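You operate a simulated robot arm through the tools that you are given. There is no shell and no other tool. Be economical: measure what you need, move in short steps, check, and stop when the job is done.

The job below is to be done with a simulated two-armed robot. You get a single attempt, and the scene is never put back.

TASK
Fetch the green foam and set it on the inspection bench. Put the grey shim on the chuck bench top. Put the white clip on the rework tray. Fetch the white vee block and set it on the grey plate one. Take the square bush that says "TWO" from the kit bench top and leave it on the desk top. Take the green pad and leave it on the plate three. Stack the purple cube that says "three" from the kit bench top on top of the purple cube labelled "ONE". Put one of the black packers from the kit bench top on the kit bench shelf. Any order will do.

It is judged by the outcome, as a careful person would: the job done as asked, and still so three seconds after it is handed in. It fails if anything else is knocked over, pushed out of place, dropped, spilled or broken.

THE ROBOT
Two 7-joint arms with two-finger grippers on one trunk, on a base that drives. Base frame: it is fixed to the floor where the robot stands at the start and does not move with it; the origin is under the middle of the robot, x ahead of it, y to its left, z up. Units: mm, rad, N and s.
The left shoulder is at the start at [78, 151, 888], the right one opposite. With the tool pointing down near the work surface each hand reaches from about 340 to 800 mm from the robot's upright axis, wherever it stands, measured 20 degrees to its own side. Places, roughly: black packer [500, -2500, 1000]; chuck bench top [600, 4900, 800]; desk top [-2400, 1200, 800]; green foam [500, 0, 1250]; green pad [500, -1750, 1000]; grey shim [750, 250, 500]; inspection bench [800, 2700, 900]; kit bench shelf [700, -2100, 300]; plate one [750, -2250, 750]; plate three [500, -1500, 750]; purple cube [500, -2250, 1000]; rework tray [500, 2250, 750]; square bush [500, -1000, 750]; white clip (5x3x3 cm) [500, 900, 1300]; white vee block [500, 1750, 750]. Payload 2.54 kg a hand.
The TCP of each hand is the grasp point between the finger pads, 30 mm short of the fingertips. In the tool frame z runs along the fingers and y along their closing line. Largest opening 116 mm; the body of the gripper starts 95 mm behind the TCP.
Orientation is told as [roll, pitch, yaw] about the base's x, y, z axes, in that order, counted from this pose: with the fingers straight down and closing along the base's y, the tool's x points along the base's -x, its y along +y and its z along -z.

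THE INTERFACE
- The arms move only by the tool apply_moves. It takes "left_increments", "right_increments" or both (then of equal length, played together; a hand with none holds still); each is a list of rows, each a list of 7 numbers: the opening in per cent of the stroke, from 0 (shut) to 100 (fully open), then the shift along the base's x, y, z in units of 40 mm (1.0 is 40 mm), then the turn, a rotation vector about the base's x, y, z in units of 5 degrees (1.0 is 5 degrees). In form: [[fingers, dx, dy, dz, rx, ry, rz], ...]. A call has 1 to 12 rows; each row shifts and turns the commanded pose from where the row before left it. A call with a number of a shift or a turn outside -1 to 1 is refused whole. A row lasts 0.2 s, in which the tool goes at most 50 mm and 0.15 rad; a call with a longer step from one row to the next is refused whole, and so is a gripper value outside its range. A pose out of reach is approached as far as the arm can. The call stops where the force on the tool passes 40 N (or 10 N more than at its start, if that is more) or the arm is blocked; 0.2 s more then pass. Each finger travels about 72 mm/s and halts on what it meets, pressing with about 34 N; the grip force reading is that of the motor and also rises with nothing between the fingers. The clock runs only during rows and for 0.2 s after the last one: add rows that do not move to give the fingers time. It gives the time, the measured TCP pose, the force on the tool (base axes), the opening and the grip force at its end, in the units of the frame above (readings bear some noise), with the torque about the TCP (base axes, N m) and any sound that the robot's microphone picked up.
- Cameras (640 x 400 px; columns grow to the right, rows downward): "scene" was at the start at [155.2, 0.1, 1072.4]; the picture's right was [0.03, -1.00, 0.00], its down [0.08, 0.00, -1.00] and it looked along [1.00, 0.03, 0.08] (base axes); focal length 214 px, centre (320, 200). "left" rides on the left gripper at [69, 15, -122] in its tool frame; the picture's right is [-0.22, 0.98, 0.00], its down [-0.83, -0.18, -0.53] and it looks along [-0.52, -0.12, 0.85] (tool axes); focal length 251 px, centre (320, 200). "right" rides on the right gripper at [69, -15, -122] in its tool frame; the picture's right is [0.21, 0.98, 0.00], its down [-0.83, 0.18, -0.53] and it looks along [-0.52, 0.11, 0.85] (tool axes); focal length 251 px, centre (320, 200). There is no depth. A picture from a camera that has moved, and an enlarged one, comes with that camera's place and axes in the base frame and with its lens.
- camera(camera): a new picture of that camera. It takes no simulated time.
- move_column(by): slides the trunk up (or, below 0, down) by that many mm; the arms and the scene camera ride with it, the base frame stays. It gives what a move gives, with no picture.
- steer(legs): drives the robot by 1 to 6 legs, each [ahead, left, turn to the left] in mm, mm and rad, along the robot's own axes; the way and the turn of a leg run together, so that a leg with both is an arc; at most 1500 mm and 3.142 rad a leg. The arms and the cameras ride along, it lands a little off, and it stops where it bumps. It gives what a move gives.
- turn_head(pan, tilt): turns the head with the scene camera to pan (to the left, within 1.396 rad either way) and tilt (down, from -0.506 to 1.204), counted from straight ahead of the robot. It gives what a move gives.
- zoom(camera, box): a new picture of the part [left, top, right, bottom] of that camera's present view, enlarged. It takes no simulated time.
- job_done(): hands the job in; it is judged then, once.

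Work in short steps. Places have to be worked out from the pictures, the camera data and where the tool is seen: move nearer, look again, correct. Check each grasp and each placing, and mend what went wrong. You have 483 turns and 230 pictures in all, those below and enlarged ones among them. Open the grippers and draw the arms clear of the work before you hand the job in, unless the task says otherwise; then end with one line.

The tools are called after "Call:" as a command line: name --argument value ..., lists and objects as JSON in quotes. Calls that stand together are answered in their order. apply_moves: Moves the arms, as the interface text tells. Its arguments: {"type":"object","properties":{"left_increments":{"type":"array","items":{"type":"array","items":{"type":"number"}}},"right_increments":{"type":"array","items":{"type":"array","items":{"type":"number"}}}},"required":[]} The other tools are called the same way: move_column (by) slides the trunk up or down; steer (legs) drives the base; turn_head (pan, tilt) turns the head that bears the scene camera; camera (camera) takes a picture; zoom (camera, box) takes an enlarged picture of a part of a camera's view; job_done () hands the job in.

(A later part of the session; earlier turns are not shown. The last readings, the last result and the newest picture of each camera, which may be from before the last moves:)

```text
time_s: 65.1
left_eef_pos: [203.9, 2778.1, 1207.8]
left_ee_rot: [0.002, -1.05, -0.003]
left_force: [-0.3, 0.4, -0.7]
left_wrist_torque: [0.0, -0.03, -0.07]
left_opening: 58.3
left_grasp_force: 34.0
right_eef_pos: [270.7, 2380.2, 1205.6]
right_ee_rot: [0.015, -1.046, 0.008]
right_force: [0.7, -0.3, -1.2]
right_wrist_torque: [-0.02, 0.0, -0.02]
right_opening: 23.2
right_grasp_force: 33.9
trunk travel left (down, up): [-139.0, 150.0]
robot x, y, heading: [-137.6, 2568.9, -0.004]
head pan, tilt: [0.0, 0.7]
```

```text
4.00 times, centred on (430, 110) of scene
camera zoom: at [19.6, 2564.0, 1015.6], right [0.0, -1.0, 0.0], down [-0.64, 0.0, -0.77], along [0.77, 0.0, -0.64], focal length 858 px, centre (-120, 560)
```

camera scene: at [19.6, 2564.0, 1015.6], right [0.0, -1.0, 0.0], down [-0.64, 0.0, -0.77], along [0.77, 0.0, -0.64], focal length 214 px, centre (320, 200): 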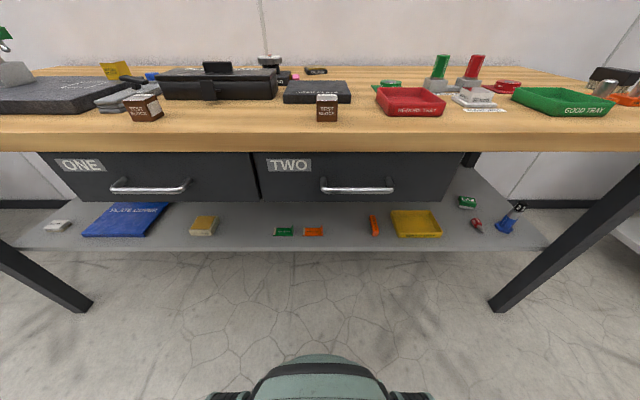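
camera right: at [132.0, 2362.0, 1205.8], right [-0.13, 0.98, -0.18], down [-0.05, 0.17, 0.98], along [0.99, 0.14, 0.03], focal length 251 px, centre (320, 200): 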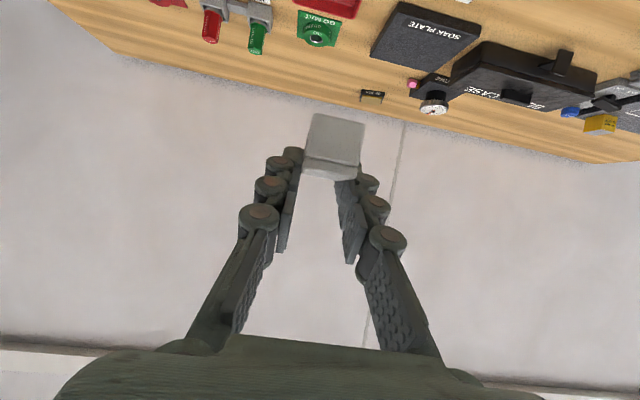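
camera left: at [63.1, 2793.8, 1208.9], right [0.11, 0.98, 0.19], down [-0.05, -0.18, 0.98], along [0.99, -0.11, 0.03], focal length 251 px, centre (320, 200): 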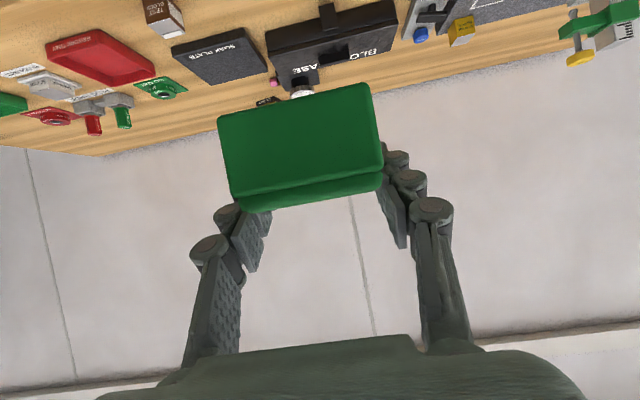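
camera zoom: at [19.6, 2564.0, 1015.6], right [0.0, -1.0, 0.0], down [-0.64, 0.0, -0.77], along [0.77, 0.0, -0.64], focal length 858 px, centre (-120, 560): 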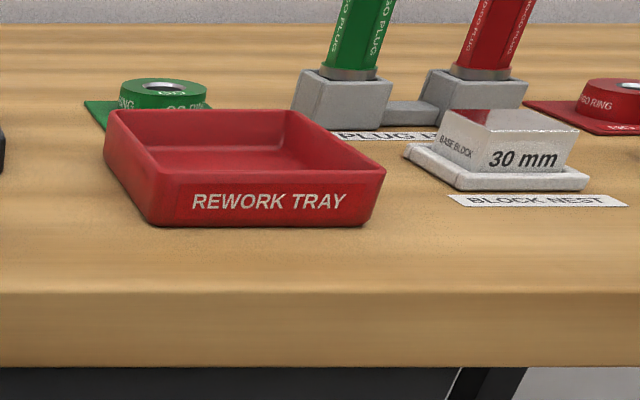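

Tray x 470–617, y 2310–2424, rim z≈888. I bring both hands above their targets together.

Call:
apply_moves --left_increments '[[40, 0.85, -0.1, -0.8, 0, 0, 0], [40, 0.85, -0.1, -0.8, 0, 0, 0], [40, 0.85, -0.1, -0.8, 0, 0, 0], [40, 0.85, -0.1, -0.8, 0, 0, 0], [40, 0.85, -0.1, -0.8, 0, 0, 0], [40, 0.85, -0.1, -0.8, 0, 0, 0], [40, 0.85, -0.1, -0.8, 0, 0, 0], [40, 0.9, -0.05, -0.8, 0, 0, 0]]' --right_increments '[[0, 0.84, -0.04, -0.77, 0, 0, 0], [0, 0.84, -0.04, -0.77, 0, 0, 0], [0, 0.84, -0.04, -0.77, 0, 0, 0], [0, 0.84, -0.04, -0.77, 0, 0, 0], [0, 0.84, -0.04, -0.77, 0, 0, 0], [0, 0.84, -0.04, -0.77, 0, 0, 0], [0, 0.84, -0.04, -0.77, 0, 0, 0], [0, 0.84, -0.04, -0.77, 0, 0, 0]]'

Call:
camera --camera "scene"

Call:
camera --camera "right"

Call:
camera --camera "left"

```text
time_s: 66.9
left_eef_pos: [478.8, 2748.1, 951.5]
left_ee_rot: [0.002, -1.048, -0.001]
left_force: [-0.1, 0.1, 0.6]
left_wrist_torque: [-0.01, 0.02, -0.03]
left_opening: 58.5
left_grasp_force: 33.7
right_eef_pos: [544.7, 2366.1, 956.4]
right_ee_rot: [0.016, -1.048, 0.009]
right_force: [-0.5, -0.6, -0.3]
right_wrist_torque: [-0.02, 0.0, -0.01]
right_opening: 23.2
right_grasp_force: 34.0
trunk travel left (down, up): [-139.0, 150.0]
robot x, y, heading: [-129.7, 2564.3, 0.005]
head pan, tilt: [0.0, 0.7]
```

```text
192 pictures are left
camera scene: at [20.1, 2564.0, 1015.4], right [0.0, -1.0, 0.0], down [-0.64, 0.0, -0.76], along [0.76, 0.0, -0.64], focal length 214 px, centre (320, 200)
```

scene: 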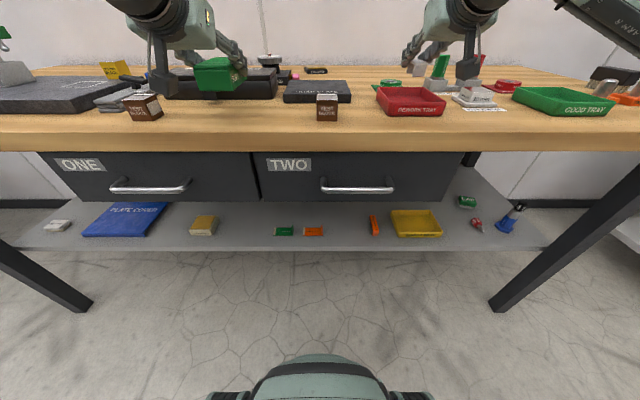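

```text
191 pictures are left
camera right: at [404.1, 2348.2, 957.4], right [-0.13, 0.98, -0.18], down [-0.05, 0.17, 0.98], along [0.99, 0.14, 0.03], focal length 251 px, centre (320, 200)
```

right: 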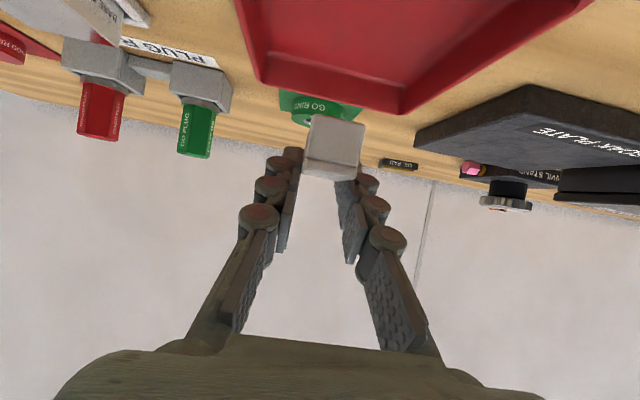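

```text
190 pictures are left
camera left: at [337.5, 2763.3, 951.9], right [0.11, 0.98, 0.19], down [-0.05, -0.18, 0.98], along [0.99, -0.11, 0.03], focal length 251 px, centre (320, 200)
```

left: 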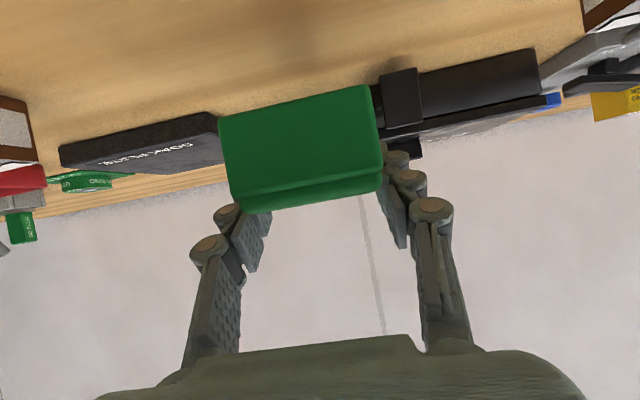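

Both aligned; the clip should go back ~10 mm in x. I descend both to just above contact.

Call:
apply_moves --left_increments '[[40, 0, 0, -0.4, 0, 0, 0], [40, 0, 0, -0.4, 0, 0, 0], [40, 0, 0, -0.3, 0, 0, 0], [40, 0, 0, -0.1, 0, 0, 0]]' --right_increments '[[0, -0.25, 0.05, -0.4, 0, 0, 0], [0, 0, 0, -0.4, 0, 0, 0], [0, 0, 0, -0.3, 0, 0, 0], [0, 0, 0, -0.1, 0, 0, 0]]'

Call:
zoom --camera "scene" --box '[140, 40, 300, 140]'

Call:
zoom --camera "scene" --box '[350, 40, 510, 140]'

```text
time_s: 67.9
left_eef_pos: [477.1, 2748.2, 904.8]
left_ee_rot: [0.002, -1.047, -0.001]
left_force: [-0.3, 0.6, 0.6]
left_wrist_torque: [-0.01, 0.02, 0.0]
left_opening: 58.6
left_grasp_force: 34.1
right_eef_pos: [531.2, 2369.3, 909.2]
right_ee_rot: [0.015, -1.047, 0.007]
right_force: [0.2, 0.0, -0.3]
right_wrist_torque: [-0.01, -0.01, 0.02]
right_opening: 23.0
right_grasp_force: 34.0
trunk travel left (down, up): [-139.0, 150.0]
robot x, y, heading: [-133.5, 2566.4, -0.002]
head pan, tilt: [0.0, 0.7]
```

```text
4.00 times, centred on (220, 90) of scene
camera zoom: at [19.6, 2564.0, 1015.5], right [0.0, -1.0, 0.0], down [-0.64, 0.0, -0.76], along [0.76, 0.0, -0.64], focal length 858 px, centre (720, 640)
```

zoom: 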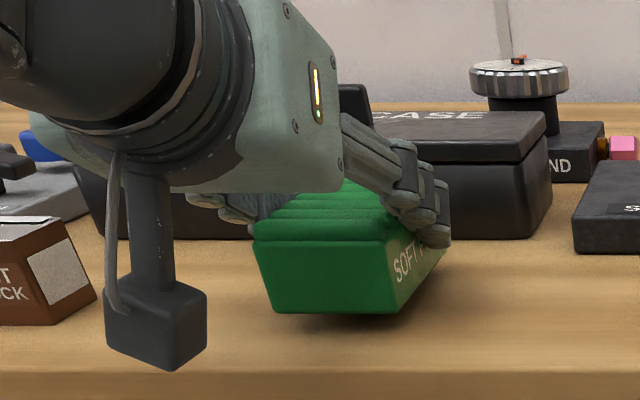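

```text
4.00 times, centred on (430, 90) of scene
camera zoom: at [19.6, 2564.0, 1015.5], right [0.0, -1.0, 0.0], down [-0.64, 0.0, -0.76], along [0.76, 0.0, -0.64], focal length 858 px, centre (-120, 640)
```

zoom: 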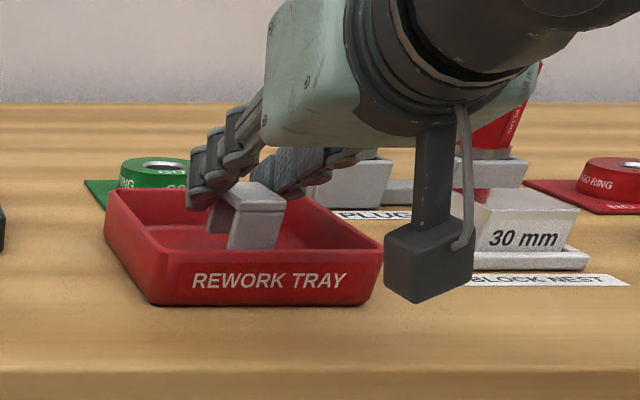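

Both hover just above. I descend in 2 mm steps, watching the forces.

Call:
apply_moves --left_increments '[[40, 0, 0, -0.05, 0, 0, 0], [40, 0, 0, -0.05, 0, 0, 0], [40, 0, 0, 0, 0, 0, 0]]' --right_increments '[[0, 0, 0, -0.05, 0, 0, 0], [0, 0, 0, -0.05, 0, 0, 0], [0, 0, 0, 0, 0, 0, 0]]'

Call:
apply_moves --left_increments '[[40, 0, 0, -0.04, 0, 0, 0], [40, 0, 0, 0, 0, 0, 0]]' --right_increments '[[0, 0, 0, -0.04, 0, 0, 0], [0, 0, 0, 0, 0, 0, 0]]'

```text
time_s: 68.7
left_eef_pos: [477.7, 2749.5, 900.9]
left_ee_rot: [0.003, -1.05, -0.002]
left_force: [0.1, -0.7, -0.5]
left_wrist_torque: [-0.03, 0.01, -0.01]
left_opening: 58.1
left_grasp_force: 34.1
right_eef_pos: [531.6, 2367.9, 907.4]
right_ee_rot: [0.017, -1.046, 0.008]
right_force: [-0.3, 0.2, -1.3]
right_wrist_torque: [-0.02, -0.03, 0.0]
right_opening: 23.1
right_grasp_force: 34.0
trunk travel left (down, up): [-139.0, 150.0]
robot x, y, heading: [-132.9, 2564.2, -0.001]
head pan, tilt: [0.0, 0.7]
```

```text
time_s: 69.3
left_eef_pos: [477.9, 2748.4, 899.0]
left_ee_rot: [0.003, -1.048, -0.001]
left_force: [-0.2, 1.3, 0.1]
left_wrist_torque: [-0.01, 0.0, -0.01]
left_opening: 58.3
left_grasp_force: 33.5
right_eef_pos: [531.3, 2369.2, 904.8]
right_ee_rot: [0.016, -1.047, 0.007]
right_force: [0.0, 0.5, 0.2]
right_wrist_torque: [0.01, -0.02, 0.02]
right_opening: 23.1
right_grasp_force: 33.6
trunk travel left (down, up): [-139.0, 150.0]
robot x, y, heading: [-134.6, 2564.9, -0.003]
head pan, tilt: [0.0, 0.7]
```

No contact yet; a few more millimetres.

Call:
apply_moves --left_increments '[[40, 0, 0, -0.04, 0, 0, 0], [40, 0, 0, 0, 0, 0, 0]]' --right_increments '[[0, 0, 0, -0.04, 0, 0, 0], [0, 0, 0, 0, 0, 0, 0]]'

Call:
apply_moves --left_increments '[[40, 0, 0, -0.04, 0, 0, 0], [40, 0, 0, 0, 0, 0, 0]]' --right_increments '[[0, 0, 0, -0.04, 0, 0, 0], [0, 0, 0, 0, 0, 0, 0]]'

Call:
zoom --camera "scene" --box '[140, 40, 300, 140]'

Call:
zoom --camera "scene" --box '[350, 40, 510, 140]'

```text
time_s: 69.9
left_eef_pos: [478.1, 2748.4, 898.8]
left_ee_rot: [0.002, -1.049, -0.001]
left_force: [0.3, 0.4, -0.2]
left_wrist_torque: [-0.01, 0.0, 0.04]
left_opening: 58.4
left_grasp_force: 34.3
right_eef_pos: [531.3, 2368.6, 904.5]
right_ee_rot: [0.016, -1.048, 0.007]
right_force: [-0.4, 0.5, -0.1]
right_wrist_torque: [0.02, 0.01, 0.0]
right_opening: 23.1
right_grasp_force: 33.9
trunk travel left (down, up): [-139.0, 150.0]
robot x, y, heading: [-138.9, 2564.4, -0.0]
head pan, tilt: [0.0, 0.7]
```

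```text
time_s: 70.5
left_eef_pos: [477.5, 2749.5, 895.4]
left_ee_rot: [0.001, -1.05, -0.002]
left_force: [0.3, 0.6, -0.3]
left_wrist_torque: [0.02, 0.04, 0.02]
left_opening: 58.3
left_grasp_force: 33.7
right_eef_pos: [532.9, 2368.8, 901.5]
right_ee_rot: [0.015, -1.048, 0.008]
right_force: [1.0, 0.4, 0.0]
right_wrist_torque: [0.03, -0.03, -0.01]
right_opening: 23.1
right_grasp_force: 34.1
trunk travel left (down, up): [-139.0, 150.0]
robot x, y, heading: [-130.9, 2565.6, 0.005]
head pan, tilt: [0.0, 0.7]
```

```text
4.00 times, centred on (220, 90) of scene
camera zoom: at [19.6, 2564.0, 1015.5], right [0.0, -1.0, 0.0], down [-0.64, 0.0, -0.76], along [0.76, 0.0, -0.64], focal length 858 px, centre (720, 640)
```

zoom: 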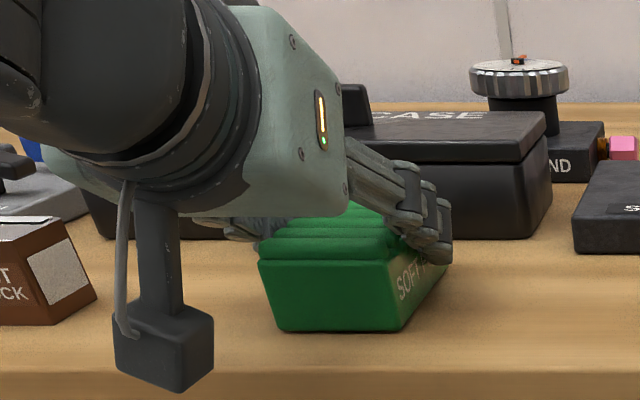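

```text
4.00 times, centred on (430, 90) of scene
camera zoom: at [19.6, 2564.0, 1015.5], right [0.0, -1.0, 0.0], down [-0.64, 0.0, -0.76], along [0.76, 0.0, -0.64], focal length 858 px, centre (-120, 640)
```

zoom: 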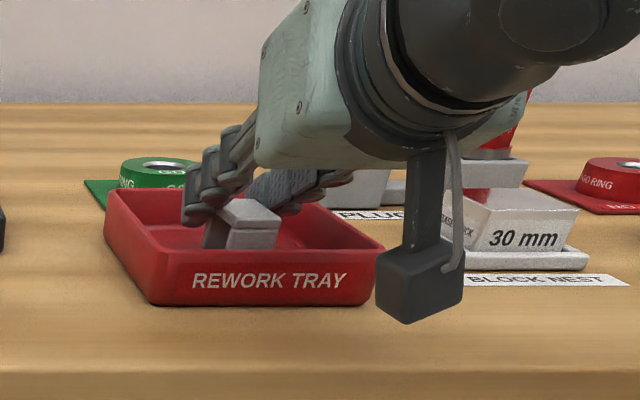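

Still no contact; continue stepping.

Call:
apply_moves --left_increments '[[40, 0, 0, -0.05, 0, 0, 0], [40, 0, 0, 0, 0, 0, 0]]' --right_increments '[[0, 0, 0, -0.05, 0, 0, 0], [0, 0, 0, 0, 0, 0, 0]]'

Call:
apply_moves --left_increments '[[40, 0, 0, -0.05, 0, 0, 0], [40, 0, 0, 0, 0, 0, 0]]' --right_increments '[[0, 0, 0, -0.05, 0, 0, 0], [0, 0, 0, 0, 0, 0, 0]]'

Call:
apply_moves --left_increments '[[40, 0, 0, -0.05, 0, 0, 0], [40, 0, 0, 0, 0, 0, 0]]' --right_increments '[[0, 0, 0, -0.05, 0, 0, 0], [0, 0, 0, 0, 0, 0, 0]]'

```text
time_s: 71.1
left_eef_pos: [476.8, 2749.2, 894.2]
left_ee_rot: [0.001, -1.05, 0.0]
left_force: [1.9, 0.1, 4.9]
left_wrist_torque: [-0.01, 0.21, 0.01]
left_opening: 58.5
left_grasp_force: 34.1
right_eef_pos: [531.8, 2368.9, 900.7]
right_ee_rot: [0.017, -1.047, 0.007]
right_force: [-0.7, 0.1, -0.6]
right_wrist_torque: [-0.01, -0.03, -0.01]
right_opening: 23.1
right_grasp_force: 33.7
trunk travel left (down, up): [-139.0, 150.0]
robot x, y, heading: [-133.4, 2563.8, -0.002]
head pan, tilt: [0.0, 0.7]
```

```text
time_s: 71.7
left_eef_pos: [477.6, 2748.8, 894.3]
left_ee_rot: [0.004, -1.055, 0.0]
left_force: [1.6, 1.9, 16.2]
left_wrist_torque: [0.03, 0.31, 0.03]
left_opening: 58.5
left_grasp_force: 33.9
right_eef_pos: [531.7, 2370.2, 897.9]
right_ee_rot: [0.017, -1.05, 0.008]
right_force: [1.1, -0.7, 0.6]
right_wrist_torque: [0.01, -0.01, -0.02]
right_opening: 23.3
right_grasp_force: 34.3
trunk travel left (down, up): [-139.0, 150.0]
robot x, y, heading: [-135.4, 2563.5, -0.0]
head pan, tilt: [0.0, 0.7]
```

```text
time_s: 72.3
left_eef_pos: [477.2, 2748.0, 893.8]
left_ee_rot: [0.004, -1.057, 0.0]
left_force: [4.5, 3.3, 26.4]
left_wrist_torque: [-0.04, -0.24, 0.04]
left_opening: 58.3
left_grasp_force: 34.2
right_eef_pos: [530.3, 2369.7, 898.0]
right_ee_rot: [0.017, -1.052, 0.008]
right_force: [1.5, -0.7, 0.6]
right_wrist_torque: [-0.02, -0.01, 0.05]
right_opening: 23.0
right_grasp_force: 33.6
trunk travel left (down, up): [-139.0, 150.0]
robot x, y, heading: [-132.4, 2565.4, 0.001]
head pan, tilt: [0.0, 0.7]
```

The foam is down on the bench. I ease the left up 3 mm and open it; the right continues down.

Call:
apply_moves --left_increments '[[40, 0, 0, 0.08, 0, 0, 0], [55, 0, 0, 0, 0, 0, 0], [65, 0, 0, 0, 0, 0, 0], [70, 0, 0, 0, 0, 0, 0]]' --right_increments '[[0, 0, 0, -0.05, 0, 0, 0], [0, 0, 0, 0, 0, 0, 0], [0, 0, 0, -0.03, 0, 0, 0], [0, 0, 0, 0, 0, 0, 0]]'

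Call:
zoom --camera "scene" --box '[350, 40, 510, 140]'

```text
time_s: 73.3
left_eef_pos: [476.4, 2750.1, 893.6]
left_ee_rot: [0.001, -1.049, -0.002]
left_force: [0.3, -0.4, 1.0]
left_wrist_torque: [-0.03, -0.01, 0.01]
left_opening: 81.0
left_grasp_force: 0.1
right_eef_pos: [529.4, 2369.7, 897.0]
right_ee_rot: [0.016, -1.055, 0.008]
right_force: [-1.3, -0.6, 24.5]
right_wrist_torque: [-0.03, 0.27, 0.03]
right_opening: 22.9
right_grasp_force: 34.4
trunk travel left (down, up): [-139.0, 150.0]
robot x, y, heading: [-131.1, 2567.0, 0.001]
head pan, tilt: [0.0, 0.7]
```

```text
4.00 times, centred on (430, 90) of scene
camera zoom: at [17.7, 2564.5, 1016.1], right [0.0, -1.0, 0.0], down [-0.64, 0.0, -0.77], along [0.77, 0.0, -0.64], focal length 858 px, centre (-120, 640)
```

zoom: 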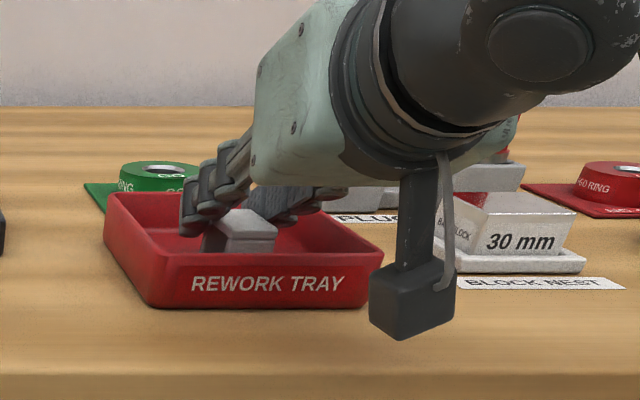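

The clip is on the tray floor too. I relieve and open the right, while the left withdraws backward-up.

Call:
apply_moves --left_increments '[[70, 0, 0, 0.2, 0, 0, 0], [70, -0.6, 0, 0.4, 0, 0, 0], [70, -0.8, 0, 0.5, 0, 0, 0], [70, -0.8, 0, 0.8, 0, 0, 0], [70, -0.8, 0, 0.8, 0, 0, 0], [70, -0.8, 0, 0.8, 0, 0, 0]]' --right_increments '[[0, 0, 0, 0.07, 0, 0, 0], [25, 0, 0, 0, 0, 0, 0], [40, 0, 0, 0, 0, 0, 0], [45, 0, 0, 0, 0, 0, 0], [45, 0, 0, 0, 0, 0, 0], [45, 0, 0, 0, 0, 0, 0]]'

Call:
zoom --camera "scene" --box '[140, 30, 460, 140]'

Call:
camera --camera "right"

```text
time_s: 74.7
left_eef_pos: [326.0, 2748.1, 1031.4]
left_ee_rot: [0.002, -1.048, -0.002]
left_force: [0.6, -0.1, -0.2]
left_wrist_torque: [0.0, 0.01, -0.01]
left_opening: 81.4
left_grasp_force: 0.1
right_eef_pos: [531.0, 2369.8, 895.8]
right_ee_rot: [0.015, -1.048, 0.007]
right_force: [0.5, -0.4, -0.2]
right_wrist_torque: [0.03, -0.01, 0.0]
right_opening: 52.3
right_grasp_force: 0.1
trunk travel left (down, up): [-139.0, 150.0]
robot x, y, heading: [-131.1, 2565.2, -0.002]
head pan, tilt: [0.0, 0.7]
```

```text
2.00 times, centred on (300, 85) of scene
camera zoom: at [19.4, 2564.0, 1015.6], right [0.0, -1.0, 0.0], down [-0.64, 0.0, -0.77], along [0.77, 0.0, -0.64], focal length 429 px, centre (360, 430)
```

zoom: 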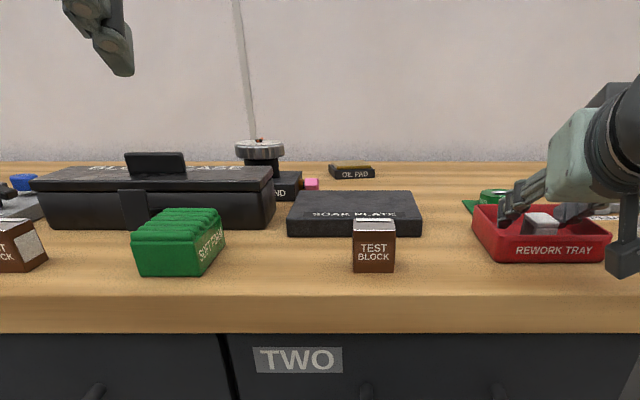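

```text
183 pictures are left
camera right: at [390.8, 2351.3, 896.6], right [-0.13, 0.98, -0.18], down [-0.05, 0.17, 0.98], along [0.99, 0.14, 0.03], focal length 251 px, centre (320, 200)
```

right: 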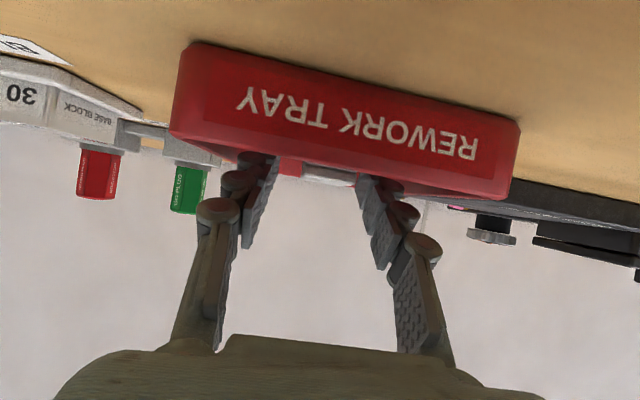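

Both placed well. I withdraw the right hand straight up, then back.

Call:
apply_moves --right_increments '[[45, 0, 0, 0.5, 0, 0, 0], [45, 0, 0, 0.7, 0, 0, 0], [45, 0, 0, 0.8, 0, 0, 0], [45, -0.8, 0, 0.6, 0, 0, 0], [45, -0.8, 0, 0.6, 0, 0, 0], [45, -0.8, 0, 0, 0, 0, 0], [45, -0.8, 0, 0, 0, 0, 0], [45, -0.8, 0, 0, 0, 0, 0]]'

Call:
zoom --camera "scene" --box '[350, 40, 510, 140]'

```text
time_s: 76.5
left_eef_pos: [325.8, 2748.2, 1031.6]
left_ee_rot: [0.002, -1.047, -0.002]
left_force: [0.1, 0.2, -0.5]
left_wrist_torque: [0.0, 0.02, 0.01]
left_opening: 81.2
left_grasp_force: 0.1
right_eef_pos: [373.4, 2369.1, 1023.9]
right_ee_rot: [0.018, -1.047, 0.007]
right_force: [0.1, 0.1, 0.2]
right_wrist_torque: [-0.01, 0.0, 0.01]
right_opening: 51.9
right_grasp_force: 0.1
trunk travel left (down, up): [-139.0, 150.0]
robot x, y, heading: [-135.4, 2564.5, 0.0]
head pan, tilt: [0.0, 0.7]
```

```text
4.00 times, centred on (430, 90) of scene
camera zoom: at [19.5, 2564.0, 1015.6], right [0.0, -1.0, 0.0], down [-0.64, 0.0, -0.77], along [0.77, 0.0, -0.64], focal length 858 px, centre (-120, 640)
```

zoom: 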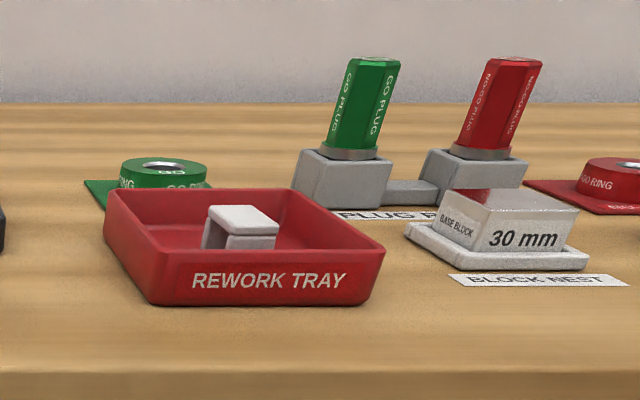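

Clip and foam done. Next the grey shim on shelf two (≈[677,264,575]). I back off and drive there, then look from a distance.

Call:
steer --legs '[[-400, 0, 0], [0, -1250, 0], [0, -1250, 0]]'

Call:
turn_head --pan 0 --tilt 0.3

Call:
camera --camera "scene"

```text
time_s: 102.7
left_eef_pos: [-64.2, 240.8, 1031.2]
left_ee_rot: [0.003, -1.051, -0.01]
left_force: [-0.1, 0.0, -0.5]
left_wrist_torque: [-0.01, 0.0, 0.0]
left_opening: 81.3
left_grasp_force: 0.2
right_eef_pos: [-19.7, -138.5, 1022.4]
right_ee_rot: [0.015, -1.046, -0.002]
right_force: [0.3, 0.4, 0.2]
right_wrist_torque: [0.02, -0.03, 0.03]
right_opening: 52.5
right_grasp_force: 0.1
trunk travel left (down, up): [-139.0, 150.0]
robot x, y, heading: [-525.1, 64.7, -0.011]
head pan, tilt: [0.0, 0.7]
```

```text
time_s: 103.6
left_eef_pos: [-63.7, 242.2, 1031.1]
left_ee_rot: [0.004, -1.047, -0.011]
left_force: [1.3, 0.2, -0.3]
left_wrist_torque: [-0.01, 0.01, 0.01]
left_opening: 81.0
left_grasp_force: 0.0
right_eef_pos: [-19.0, -138.2, 1023.5]
right_ee_rot: [0.015, -1.047, -0.002]
right_force: [0.6, -0.2, -0.3]
right_wrist_torque: [-0.01, 0.01, 0.01]
right_opening: 51.9
right_grasp_force: 0.0
trunk travel left (down, up): [-139.0, 150.0]
robot x, y, heading: [-526.2, 64.0, -0.009]
head pan, tilt: [0.0, 0.3]
```

```text
181 pictures are left
camera scene: at [-363.3, 60.0, 1051.6], right [-0.01, -1.0, 0.0], down [-0.3, 0.0, -0.96], along [0.95, -0.01, -0.3], focal length 214 px, centre (320, 200)
```

scene: 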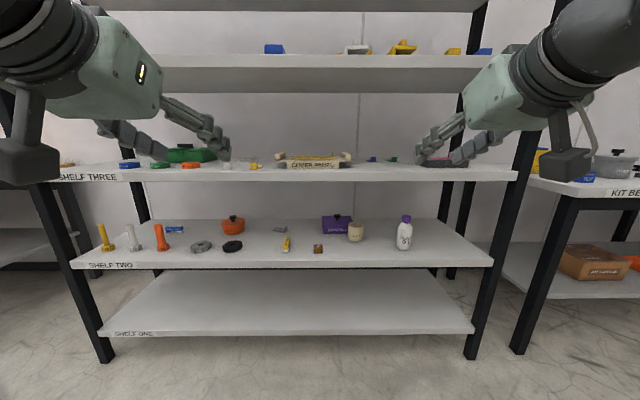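

I lower the trunk and zoom on the shim from both heights.

Call:
zoom --camera "scene" --box '[180, 180, 340, 280]'

Call:
move_column --by -139

Call:
zoom --camera "scene" --box '[180, 120, 340, 220]'

```text
4.00 times, centred on (260, 230) of scene
camera zoom: at [-363.3, 60.0, 1051.6], right [-0.01, -1.0, 0.0], down [-0.3, 0.0, -0.96], along [0.95, -0.01, -0.3], focal length 858 px, centre (560, 80)
```

zoom: 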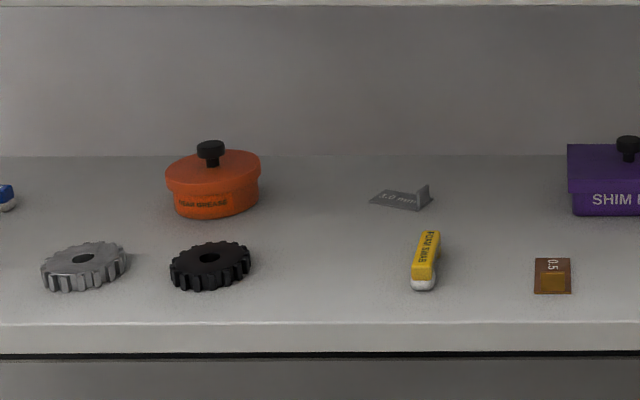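

```text
time_s: 105.2
left_eef_pos: [-64.3, 242.1, 892.6]
left_ee_rot: [0.005, -1.05, -0.011]
left_force: [-0.6, -0.3, -0.4]
left_wrist_torque: [-0.01, -0.06, -0.03]
left_opening: 81.1
left_grasp_force: 0.0
right_eef_pos: [-19.6, -138.5, 884.3]
right_ee_rot: [0.015, -1.048, -0.002]
right_force: [-0.4, 0.4, 0.1]
right_wrist_torque: [0.0, 0.02, -0.01]
right_opening: 52.1
right_grasp_force: 0.0
trunk travel left (down, up): [0.0, 289.0]
robot x, y, heading: [-524.5, 65.1, -0.011]
head pan, tilt: [0.0, 0.3]
```

```text
4.00 times, centred on (260, 170) of scene
camera zoom: at [-363.4, 60.0, 912.8], right [-0.01, -1.0, 0.0], down [-0.3, 0.0, -0.96], along [0.96, -0.01, -0.3], focal length 858 px, centre (560, 320)
```

zoom: 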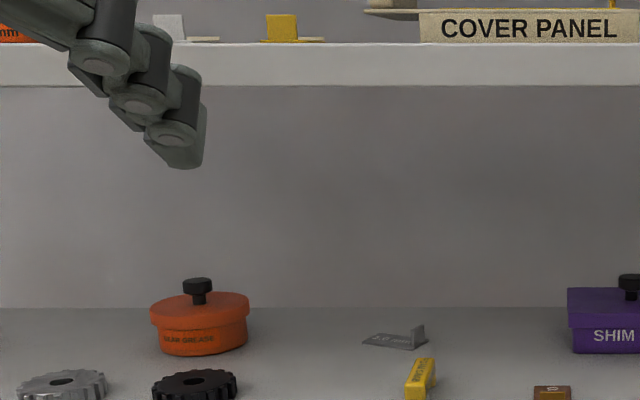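

The shim is a flat strip (~80 long) with an upright tab at its right end, near [664,225], shelf two z≈562. I set the left hand to 45° tilt and low, pull the right hand back, then drive in for a close look.

Call:
apply_moves --left_increments '[[80, -0.6, 0, -1, 0, 1, 0], [80, -0.6, 0, -1, 0, 1, 0], [80, -0.6, 0, -1, 0, 1, 0], [80, 0, 0, -1, 0, 0, 0], [80, 0, 0, -1, 0, 0, 0]]' --right_increments '[[80, -0.9, 0, 0, 0, 0, 0], [80, -0.9, 0, 0, 0, 0, 0], [80, -0.9, 0, 0, 0, 0, 0], [80, -0.9, 0, 0, 0, 0, 0], [80, -0.6, 0, 0, 0, 0, 0]]'

Call:
steer --legs '[[460, 0, 0.011]]'

Call:
camera --camera "left"

Call:
camera --camera "scene"

```text
time_s: 106.5
left_eef_pos: [-80.2, 225.8, 745.9]
left_ee_rot: [-0.001, -0.785, -0.006]
left_force: [0.5, 0.3, 0.1]
left_wrist_torque: [-0.02, -0.02, 0.03]
left_opening: 92.9
left_grasp_force: 0.1
left hand out of reach, approached as far as the arm can: row 3, 4, 5
right_eef_pos: [-186.7, -138.1, 890.5]
right_ee_rot: [0.017, -1.045, 0.001]
right_force: [-0.6, 1.0, -0.5]
right_wrist_torque: [0.01, 0.0, -0.02]
right_opening: 92.7
right_grasp_force: 0.0
right hand out of reach, approached as far as the arm can: row 5
trunk travel left (down, up): [0.0, 289.0]
robot x, y, heading: [-525.6, 63.0, -0.007]
head pan, tilt: [0.0, 0.3]
```

```text
time_s: 109.2
left_eef_pos: [377.3, 228.5, 745.2]
left_ee_rot: [-0.001, -0.784, 0.003]
left_force: [-0.7, 0.2, 0.0]
left_wrist_torque: [0.02, -0.02, -0.02]
left_opening: 93.0
left_grasp_force: 0.0
right_eef_pos: [275.8, -137.0, 890.8]
right_ee_rot: [0.016, -1.045, 0.009]
right_force: [0.3, -0.6, 0.1]
right_wrist_torque: [0.03, 0.04, -0.02]
right_opening: 92.9
right_grasp_force: 0.0
trunk travel left (down, up): [0.0, 289.0]
robot x, y, heading: [-63.6, 63.8, 0.002]
head pan, tilt: [0.0, 0.3]
```

```text
178 pictures are left
camera left: at [241.6, 242.8, 782.6], right [0.15, 0.98, 0.15], down [0.21, -0.18, 0.96], along [0.97, -0.11, -0.23], focal length 251 px, centre (320, 200)
```

left: 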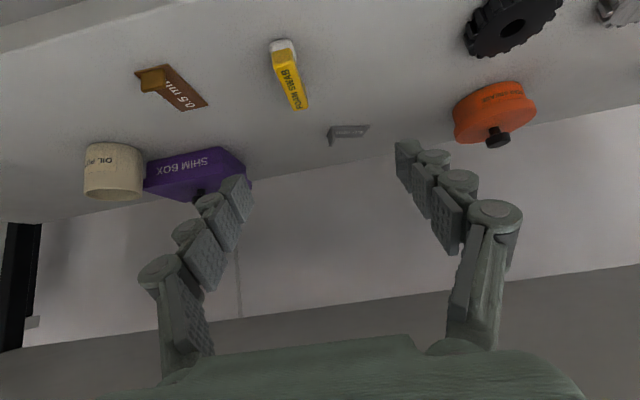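

```text
177 pictures are left
camera scene: at [96.0, 59.5, 912.7], right [0.0, -1.0, 0.0], down [-0.3, 0.0, -0.96], along [0.96, 0.0, -0.3], focal length 214 px, centre (320, 200)
```

scene: 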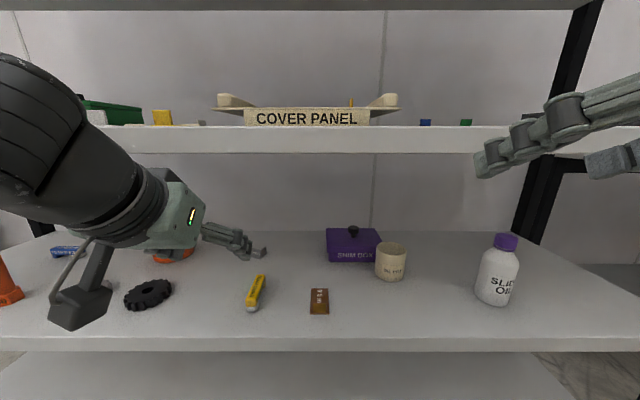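

Shim seen at ≈[673,265]. I move the hand in closer and lower, then zoom on it.

Call:
apply_moves --left_increments '[[80, 0.9, 0.1, -0.6, 0, 0, 0], [80, 0.9, 0.1, -0.6, 0, 0, 0], [80, 0.9, 0, -0.3, 0, 0, 0], [80, 0.9, 0, 0, 0, 0, 0]]'

Call:
camera --camera "left"

Call:
zoom --camera "left" --box '[260, 60, 420, 160]'

```text
time_s: 110.2
left_eef_pos: [522.0, 233.7, 686.0]
left_ee_rot: [0.001, -0.785, 0.003]
left_force: [0.1, -0.4, 0.0]
left_wrist_torque: [-0.01, 0.04, 0.02]
left_opening: 92.8
left_grasp_force: 0.1
right_eef_pos: [275.6, -136.9, 890.8]
right_ee_rot: [0.015, -1.046, 0.008]
right_force: [0.1, 0.1, -0.6]
right_wrist_torque: [0.03, -0.06, -0.02]
right_opening: 92.9
right_grasp_force: 0.0
trunk travel left (down, up): [0.0, 289.0]
robot x, y, heading: [-66.1, 61.6, -0.0]
head pan, tilt: [0.0, 0.3]
```

```text
176 pictures are left
camera left: at [386.0, 248.7, 721.9], right [0.15, 0.98, 0.15], down [0.21, -0.18, 0.96], along [0.97, -0.11, -0.23], focal length 251 px, centre (320, 200)
```

left: 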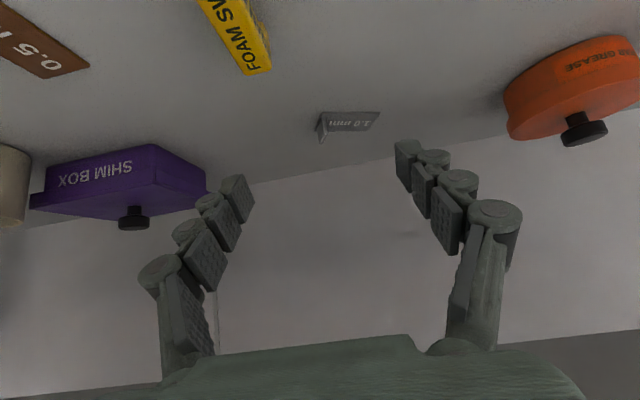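

```text
4.00 times, centred on (340, 110) of left
camera zoom: at [386.0, 248.7, 721.9], right [0.15, 0.98, 0.15], down [0.21, -0.18, 0.96], along [0.97, -0.11, -0.23], focal length 1006 px, centre (240, 560)
```

zoom: 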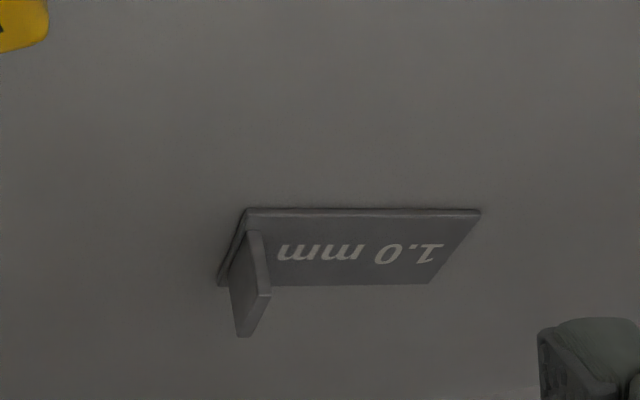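

The shim lies yawed ≈-21°, plate corner (636,237)-(674,223), with its vertical tab at the low-y end (~[657,236], ~20 mm tall). I yaw the left hand -21° and approach above.

Call:
apply_moves --left_increments '[[70, 0.3, 0.1, -0.2, 0, 0, -1], [60, 0.4, 0.1, -0.2, 0, 0, -1], [50, 0.4, 0.1, -0.2, 0, 0, -1], [40, 0.4, 0.15, -0.2, 0, 0, -1], [40, 0.4, 0.15, -0.2, 0, 0, -0.2]]'

Call:
camera --camera "left"

Call:
camera --camera "scene"

```text
time_s: 111.4
left_eef_pos: [597.9, 260.1, 644.8]
left_ee_rot: [-0.002, -0.785, -0.361]
left_force: [0.2, -0.1, -0.5]
left_wrist_torque: [0.0, -0.04, 0.0]
left_opening: 46.6
left_grasp_force: 0.0
right_eef_pos: [275.7, -136.4, 891.0]
right_ee_rot: [0.017, -1.045, 0.008]
right_force: [0.0, 0.3, 0.4]
right_wrist_torque: [0.01, -0.01, 0.0]
right_opening: 92.8
right_grasp_force: 0.0
trunk travel left (down, up): [0.0, 289.0]
robot x, y, heading: [-67.3, 61.3, 0.004]
head pan, tilt: [0.0, 0.3]
```

```text
174 pictures are left
camera left: at [476.8, 322.0, 682.6], right [0.49, 0.86, 0.15], down [0.13, -0.24, 0.96], along [0.86, -0.45, -0.23], focal length 251 px, centre (320, 200)
```

left: 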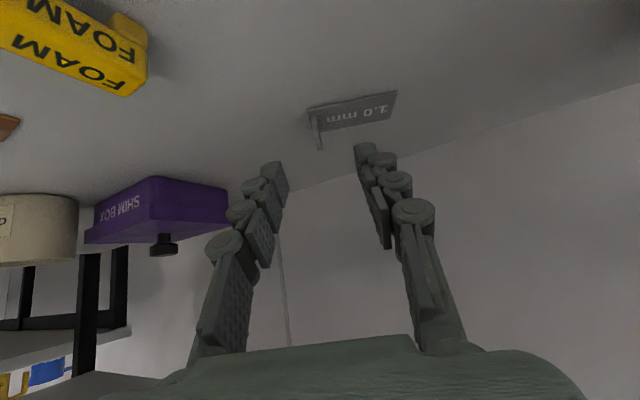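

```text
173 pictures are left
camera scene: at [96.0, 59.5, 912.7], right [0.0, -1.0, 0.0], down [-0.3, 0.0, -0.96], along [0.96, 0.0, -0.3], focal length 214 px, centre (320, 200)
```

scene: 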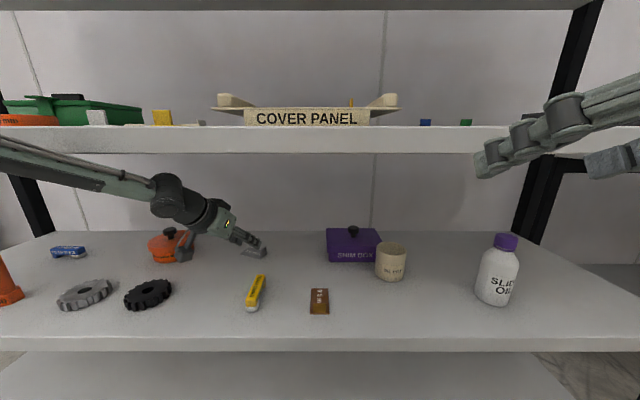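

I zoom to refine the tab position from this view.

Call:
zoom --camera "left" --box '[260, 60, 420, 160]'

```text
4.00 times, centred on (340, 110) of left
camera zoom: at [476.8, 322.0, 682.6], right [0.49, 0.86, 0.15], down [0.13, -0.24, 0.96], along [0.86, -0.45, -0.23], focal length 1006 px, centre (240, 560)
```

zoom: 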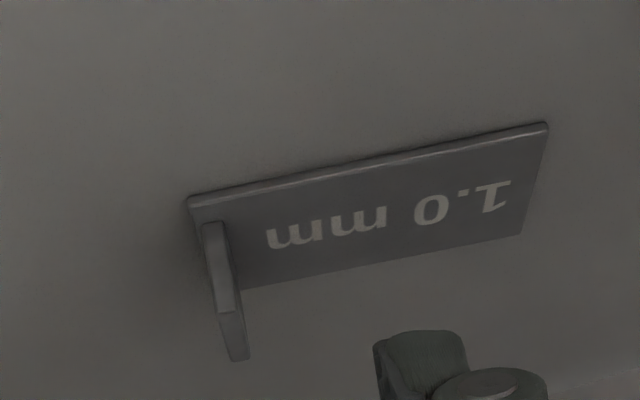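

Tab spans (647,239)→(667,229), z 566–586. I bring the fingertips around it.

Call:
apply_moves --left_increments '[[35, 0.33, -0.15, -0.4, 0, 0, -0.4], [30, 0.33, -0.15, -0.4, 0, 0, 0], [30, 0.33, -0.15, -0.3, 0, 0, 0], [30, 0, 0, 0, 0, 0, 0]]'

Call:
camera --camera "left"

```text
time_s: 112.4
left_eef_pos: [636.9, 241.4, 602.8]
left_ee_rot: [0.001, -0.783, -0.4]
left_force: [0.1, 0.6, -0.5]
left_wrist_torque: [-0.01, -0.02, 0.01]
left_opening: 34.8
left_grasp_force: 0.0
right_eef_pos: [277.5, -136.9, 890.5]
right_ee_rot: [0.015, -1.047, 0.009]
right_force: [-0.8, -0.2, -0.2]
right_wrist_torque: [0.04, -0.01, -0.02]
right_opening: 92.9
right_grasp_force: 0.1
trunk travel left (down, up): [0.0, 289.0]
robot x, y, heading: [-64.3, 63.1, 0.003]
head pan, tilt: [0.0, 0.3]
```

```text
171 pictures are left
camera left: at [517.8, 308.0, 639.4], right [0.52, 0.84, 0.15], down [0.12, -0.25, 0.96], along [0.85, -0.48, -0.23], focal length 251 px, centre (320, 200)
```

left: 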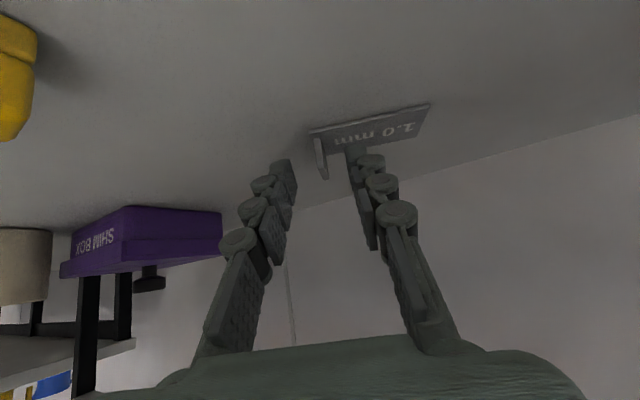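

The tab is between the tips. I go 4 mm lower and close.

Call:
apply_moves --left_increments '[[30, 0.05, 0, -0.1, 0, 0, 0], [20, 0, 0, 0, 0, 0, 0], [8, 0, 0, 0, 0, 0, 0], [0, 0, 0, 0, 0, 0, 0], [0, 0, 0, 0, 0, 0, 0]]'

Call:
zoom --camera "left" --box '[240, 80, 440, 205]'

```text
time_s: 113.6
left_eef_pos: [639.7, 241.0, 598.2]
left_ee_rot: [0.001, -0.785, -0.399]
left_force: [0.3, 0.1, 0.3]
left_wrist_torque: [-0.02, -0.04, 0.0]
left_opening: 5.9
left_grasp_force: 33.6
right_eef_pos: [275.6, -137.1, 890.8]
right_ee_rot: [0.017, -1.045, 0.01]
right_force: [0.8, 0.2, -0.2]
right_wrist_torque: [-0.07, 0.03, -0.06]
right_opening: 92.7
right_grasp_force: 0.1
trunk travel left (down, up): [0.0, 289.0]
robot x, y, heading: [-67.8, 64.1, 0.003]
head pan, tilt: [0.0, 0.3]
```

```text
3.20 times, centred on (340, 142) of left
camera zoom: at [520.1, 308.4, 635.4], right [0.52, 0.84, 0.15], down [0.12, -0.25, 0.96], along [0.85, -0.48, -0.23], focal length 805 px, centre (256, 384)
```

zoom: 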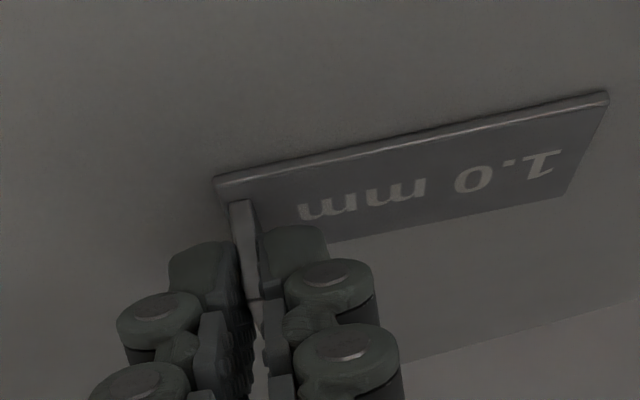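

Tab gripped (5.9 mm). I lift and retract out of the shelf.

Call:
apply_moves --left_increments '[[0, 0, 0, 0.5, 0, 0, 0], [0, 0, 0, 0.8, 0, 0, 0], [0, -0.2, 0, 0.6, 0, 0, 0], [0, -0.9, 0.05, 0, 0, 0, 0], [0, -0.9, 0.05, 0, 0, 0, 0], [0, -0.9, 0.05, 0, 0, 0, 0], [0, -0.9, 0.05, 0, 0, 0, 0], [0, -0.9, 0, 0, 0, 0, 0], [0, -0.9, 0, 0, 0, 0, 0]]'

Call:
steer --legs '[[-400, 0, 0]]'

Call:
camera --camera "left"

```text
time_s: 115.6
left_eef_pos: [416.1, 249.2, 674.6]
left_ee_rot: [0.0, -0.784, -0.399]
left_force: [0.3, -1.2, -1.4]
left_wrist_torque: [-0.01, 0.02, 0.01]
left_opening: 6.1
left_grasp_force: 32.9
right_eef_pos: [275.3, -136.7, 891.4]
right_ee_rot: [0.017, -1.044, 0.008]
right_force: [-0.1, -0.3, 0.0]
right_wrist_torque: [0.0, -0.02, 0.01]
right_opening: 92.9
right_grasp_force: 0.0
trunk travel left (down, up): [0.0, 289.0]
robot x, y, heading: [-64.6, 60.5, 0.0]
head pan, tilt: [0.0, 0.3]
```

```text
time_s: 118.1
left_eef_pos: [21.0, 249.9, 674.5]
left_ee_rot: [0.0, -0.784, -0.399]
left_force: [-0.5, 1.2, -1.1]
left_wrist_torque: [-0.07, 0.05, -0.04]
left_opening: 6.0
left_grasp_force: 32.4
right_eef_pos: [-117.7, -136.5, 891.5]
right_ee_rot: [0.015, -1.046, 0.007]
right_force: [0.1, 0.5, -0.8]
right_wrist_torque: [-0.01, -0.03, -0.04]
right_opening: 92.7
right_grasp_force: 0.0
trunk travel left (down, up): [0.0, 289.0]
robot x, y, heading: [-459.9, 61.1, 0.002]
head pan, tilt: [0.0, 0.3]
```

```text
169 pictures are left
camera left: at [-97.2, 316.3, 712.1], right [0.52, 0.84, 0.15], down [0.12, -0.25, 0.96], along [0.85, -0.48, -0.23], focal length 251 px, centre (320, 200)
```

left: 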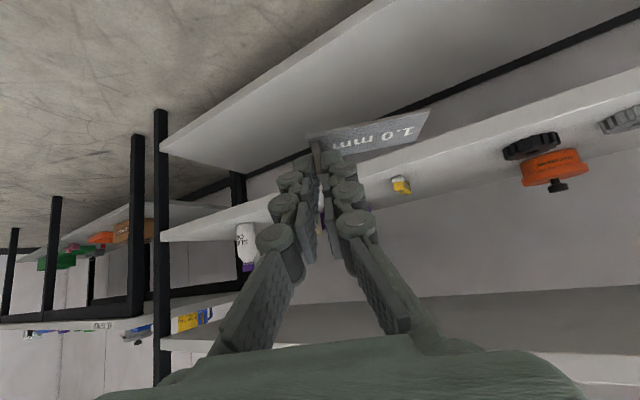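

Held. I raise the trunk and drive left toward the chuck bench, checking the way.

Call:
move_column --by 230

Call:
turn_head --pan 1.2 --tilt 0.2

Call:
steer --legs '[[0, 1500, 0], [0, 1500, 0]]'

Call:
camera --camera "scene"

```text
time_s: 120.5
left_eef_pos: [20.9, 249.3, 905.2]
left_ee_rot: [0.001, -0.785, -0.4]
left_force: [-0.1, -0.9, -1.0]
left_wrist_torque: [0.03, 0.01, 0.0]
left_opening: 5.9
left_grasp_force: 32.5
right_eef_pos: [-118.8, -136.5, 1120.8]
right_ee_rot: [0.017, -1.045, 0.005]
right_force: [0.3, 1.1, 0.4]
right_wrist_torque: [0.0, 0.03, -0.01]
right_opening: 93.1
right_grasp_force: 0.0
trunk travel left (down, up): [-230.0, 59.0]
robot x, y, heading: [-459.4, 59.2, -0.004]
head pan, tilt: [0.0, 0.3]
```

```text
time_s: 121.9
left_eef_pos: [22.6, 248.4, 906.1]
left_ee_rot: [-0.001, -0.784, -0.4]
left_force: [-0.1, 0.1, 0.1]
left_wrist_torque: [-0.02, 0.02, 0.03]
left_opening: 6.1
left_grasp_force: 32.8
right_eef_pos: [-118.8, -136.5, 1121.5]
right_ee_rot: [0.015, -1.046, 0.006]
right_force: [-0.5, -0.2, 0.2]
right_wrist_torque: [0.02, -0.02, -0.01]
right_opening: 92.8
right_grasp_force: 0.1
trunk travel left (down, up): [-230.0, 59.0]
robot x, y, heading: [-459.2, 60.5, -0.002]
head pan, tilt: [1.201, 0.201]
```

```text
time_s: 150.6
left_eef_pos: [31.3, 3252.4, 905.1]
left_ee_rot: [-0.001, -0.782, -0.388]
left_force: [-0.3, 0.7, -1.1]
left_wrist_torque: [-0.03, 0.04, 0.01]
left_opening: 6.1
left_grasp_force: 32.8
right_eef_pos: [-105.7, 2864.7, 1121.1]
right_ee_rot: [0.016, -1.045, 0.019]
right_force: [-0.3, -0.7, -0.1]
right_wrist_torque: [0.02, 0.01, -0.02]
right_opening: 92.6
right_grasp_force: 0.0
trunk travel left (down, up): [-230.0, 59.0]
robot x, y, heading: [-449.7, 3059.2, 0.007]
head pan, tilt: [1.201, 0.201]
```

```text
168 pictures are left
camera scene: at [-348.2, 3144.9, 1151.9], right [0.94, -0.35, 0.0], down [-0.07, -0.19, -0.98], along [0.35, 0.92, -0.2], focal length 214 px, centre (320, 200)
```

scene: 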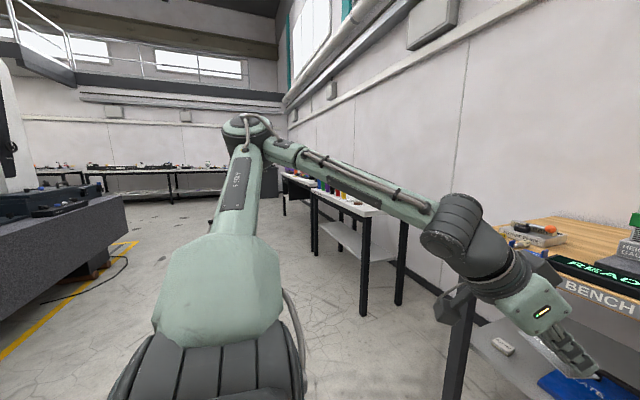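

The way is clear and the next bench is visible. I drive on 1500 mm and look ahead.

Call:
steer --legs '[[0, 1500, -0.007]]'

Call:
turn_head --pan 0 --tilt 0.5

Call:
camera --camera "scene"

```text
time_s: 165.2
left_eef_pos: [34.9, 4749.7, 904.6]
left_ee_rot: [-0.001, -0.783, -0.411]
left_force: [-0.1, -0.3, -0.1]
left_wrist_torque: [0.0, 0.02, 0.0]
left_opening: 6.2
left_grasp_force: 33.3
right_eef_pos: [-110.3, 4364.9, 1120.7]
right_ee_rot: [0.016, -1.046, -0.001]
right_force: [0.1, 0.4, 0.0]
right_wrist_torque: [-0.02, 0.0, 0.0]
right_opening: 93.0
right_grasp_force: 0.1
trunk travel left (down, up): [-230.0, 59.0]
robot x, y, heading: [-450.4, 4566.6, -0.013]
head pan, tilt: [1.201, 0.201]
```

```text
time_s: 166.6
left_eef_pos: [35.1, 4749.9, 905.8]
left_ee_rot: [0.001, -0.784, -0.41]
left_force: [-0.8, 0.0, -0.4]
left_wrist_torque: [-0.02, 0.06, -0.01]
left_opening: 6.5
left_grasp_force: 32.4
right_eef_pos: [-110.8, 4363.9, 1121.6]
right_ee_rot: [0.015, -1.045, -0.003]
right_force: [-0.3, -0.2, 0.6]
right_wrist_torque: [0.03, -0.02, 0.0]
right_opening: 92.7
right_grasp_force: 0.1
trunk travel left (down, up): [-230.0, 59.0]
robot x, y, heading: [-447.7, 4563.4, -0.011]
head pan, tilt: [0.0, 0.499]
```

```text
167 pictures are left
camera scene: at [-289.8, 4562.9, 1124.3], right [-0.01, -1.0, 0.0], down [-0.48, 0.0, -0.88], along [0.88, -0.01, -0.48], focal length 214 px, centre (320, 200)
```

scene: 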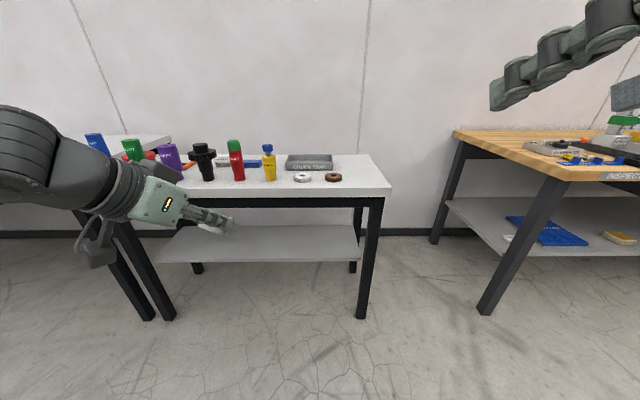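

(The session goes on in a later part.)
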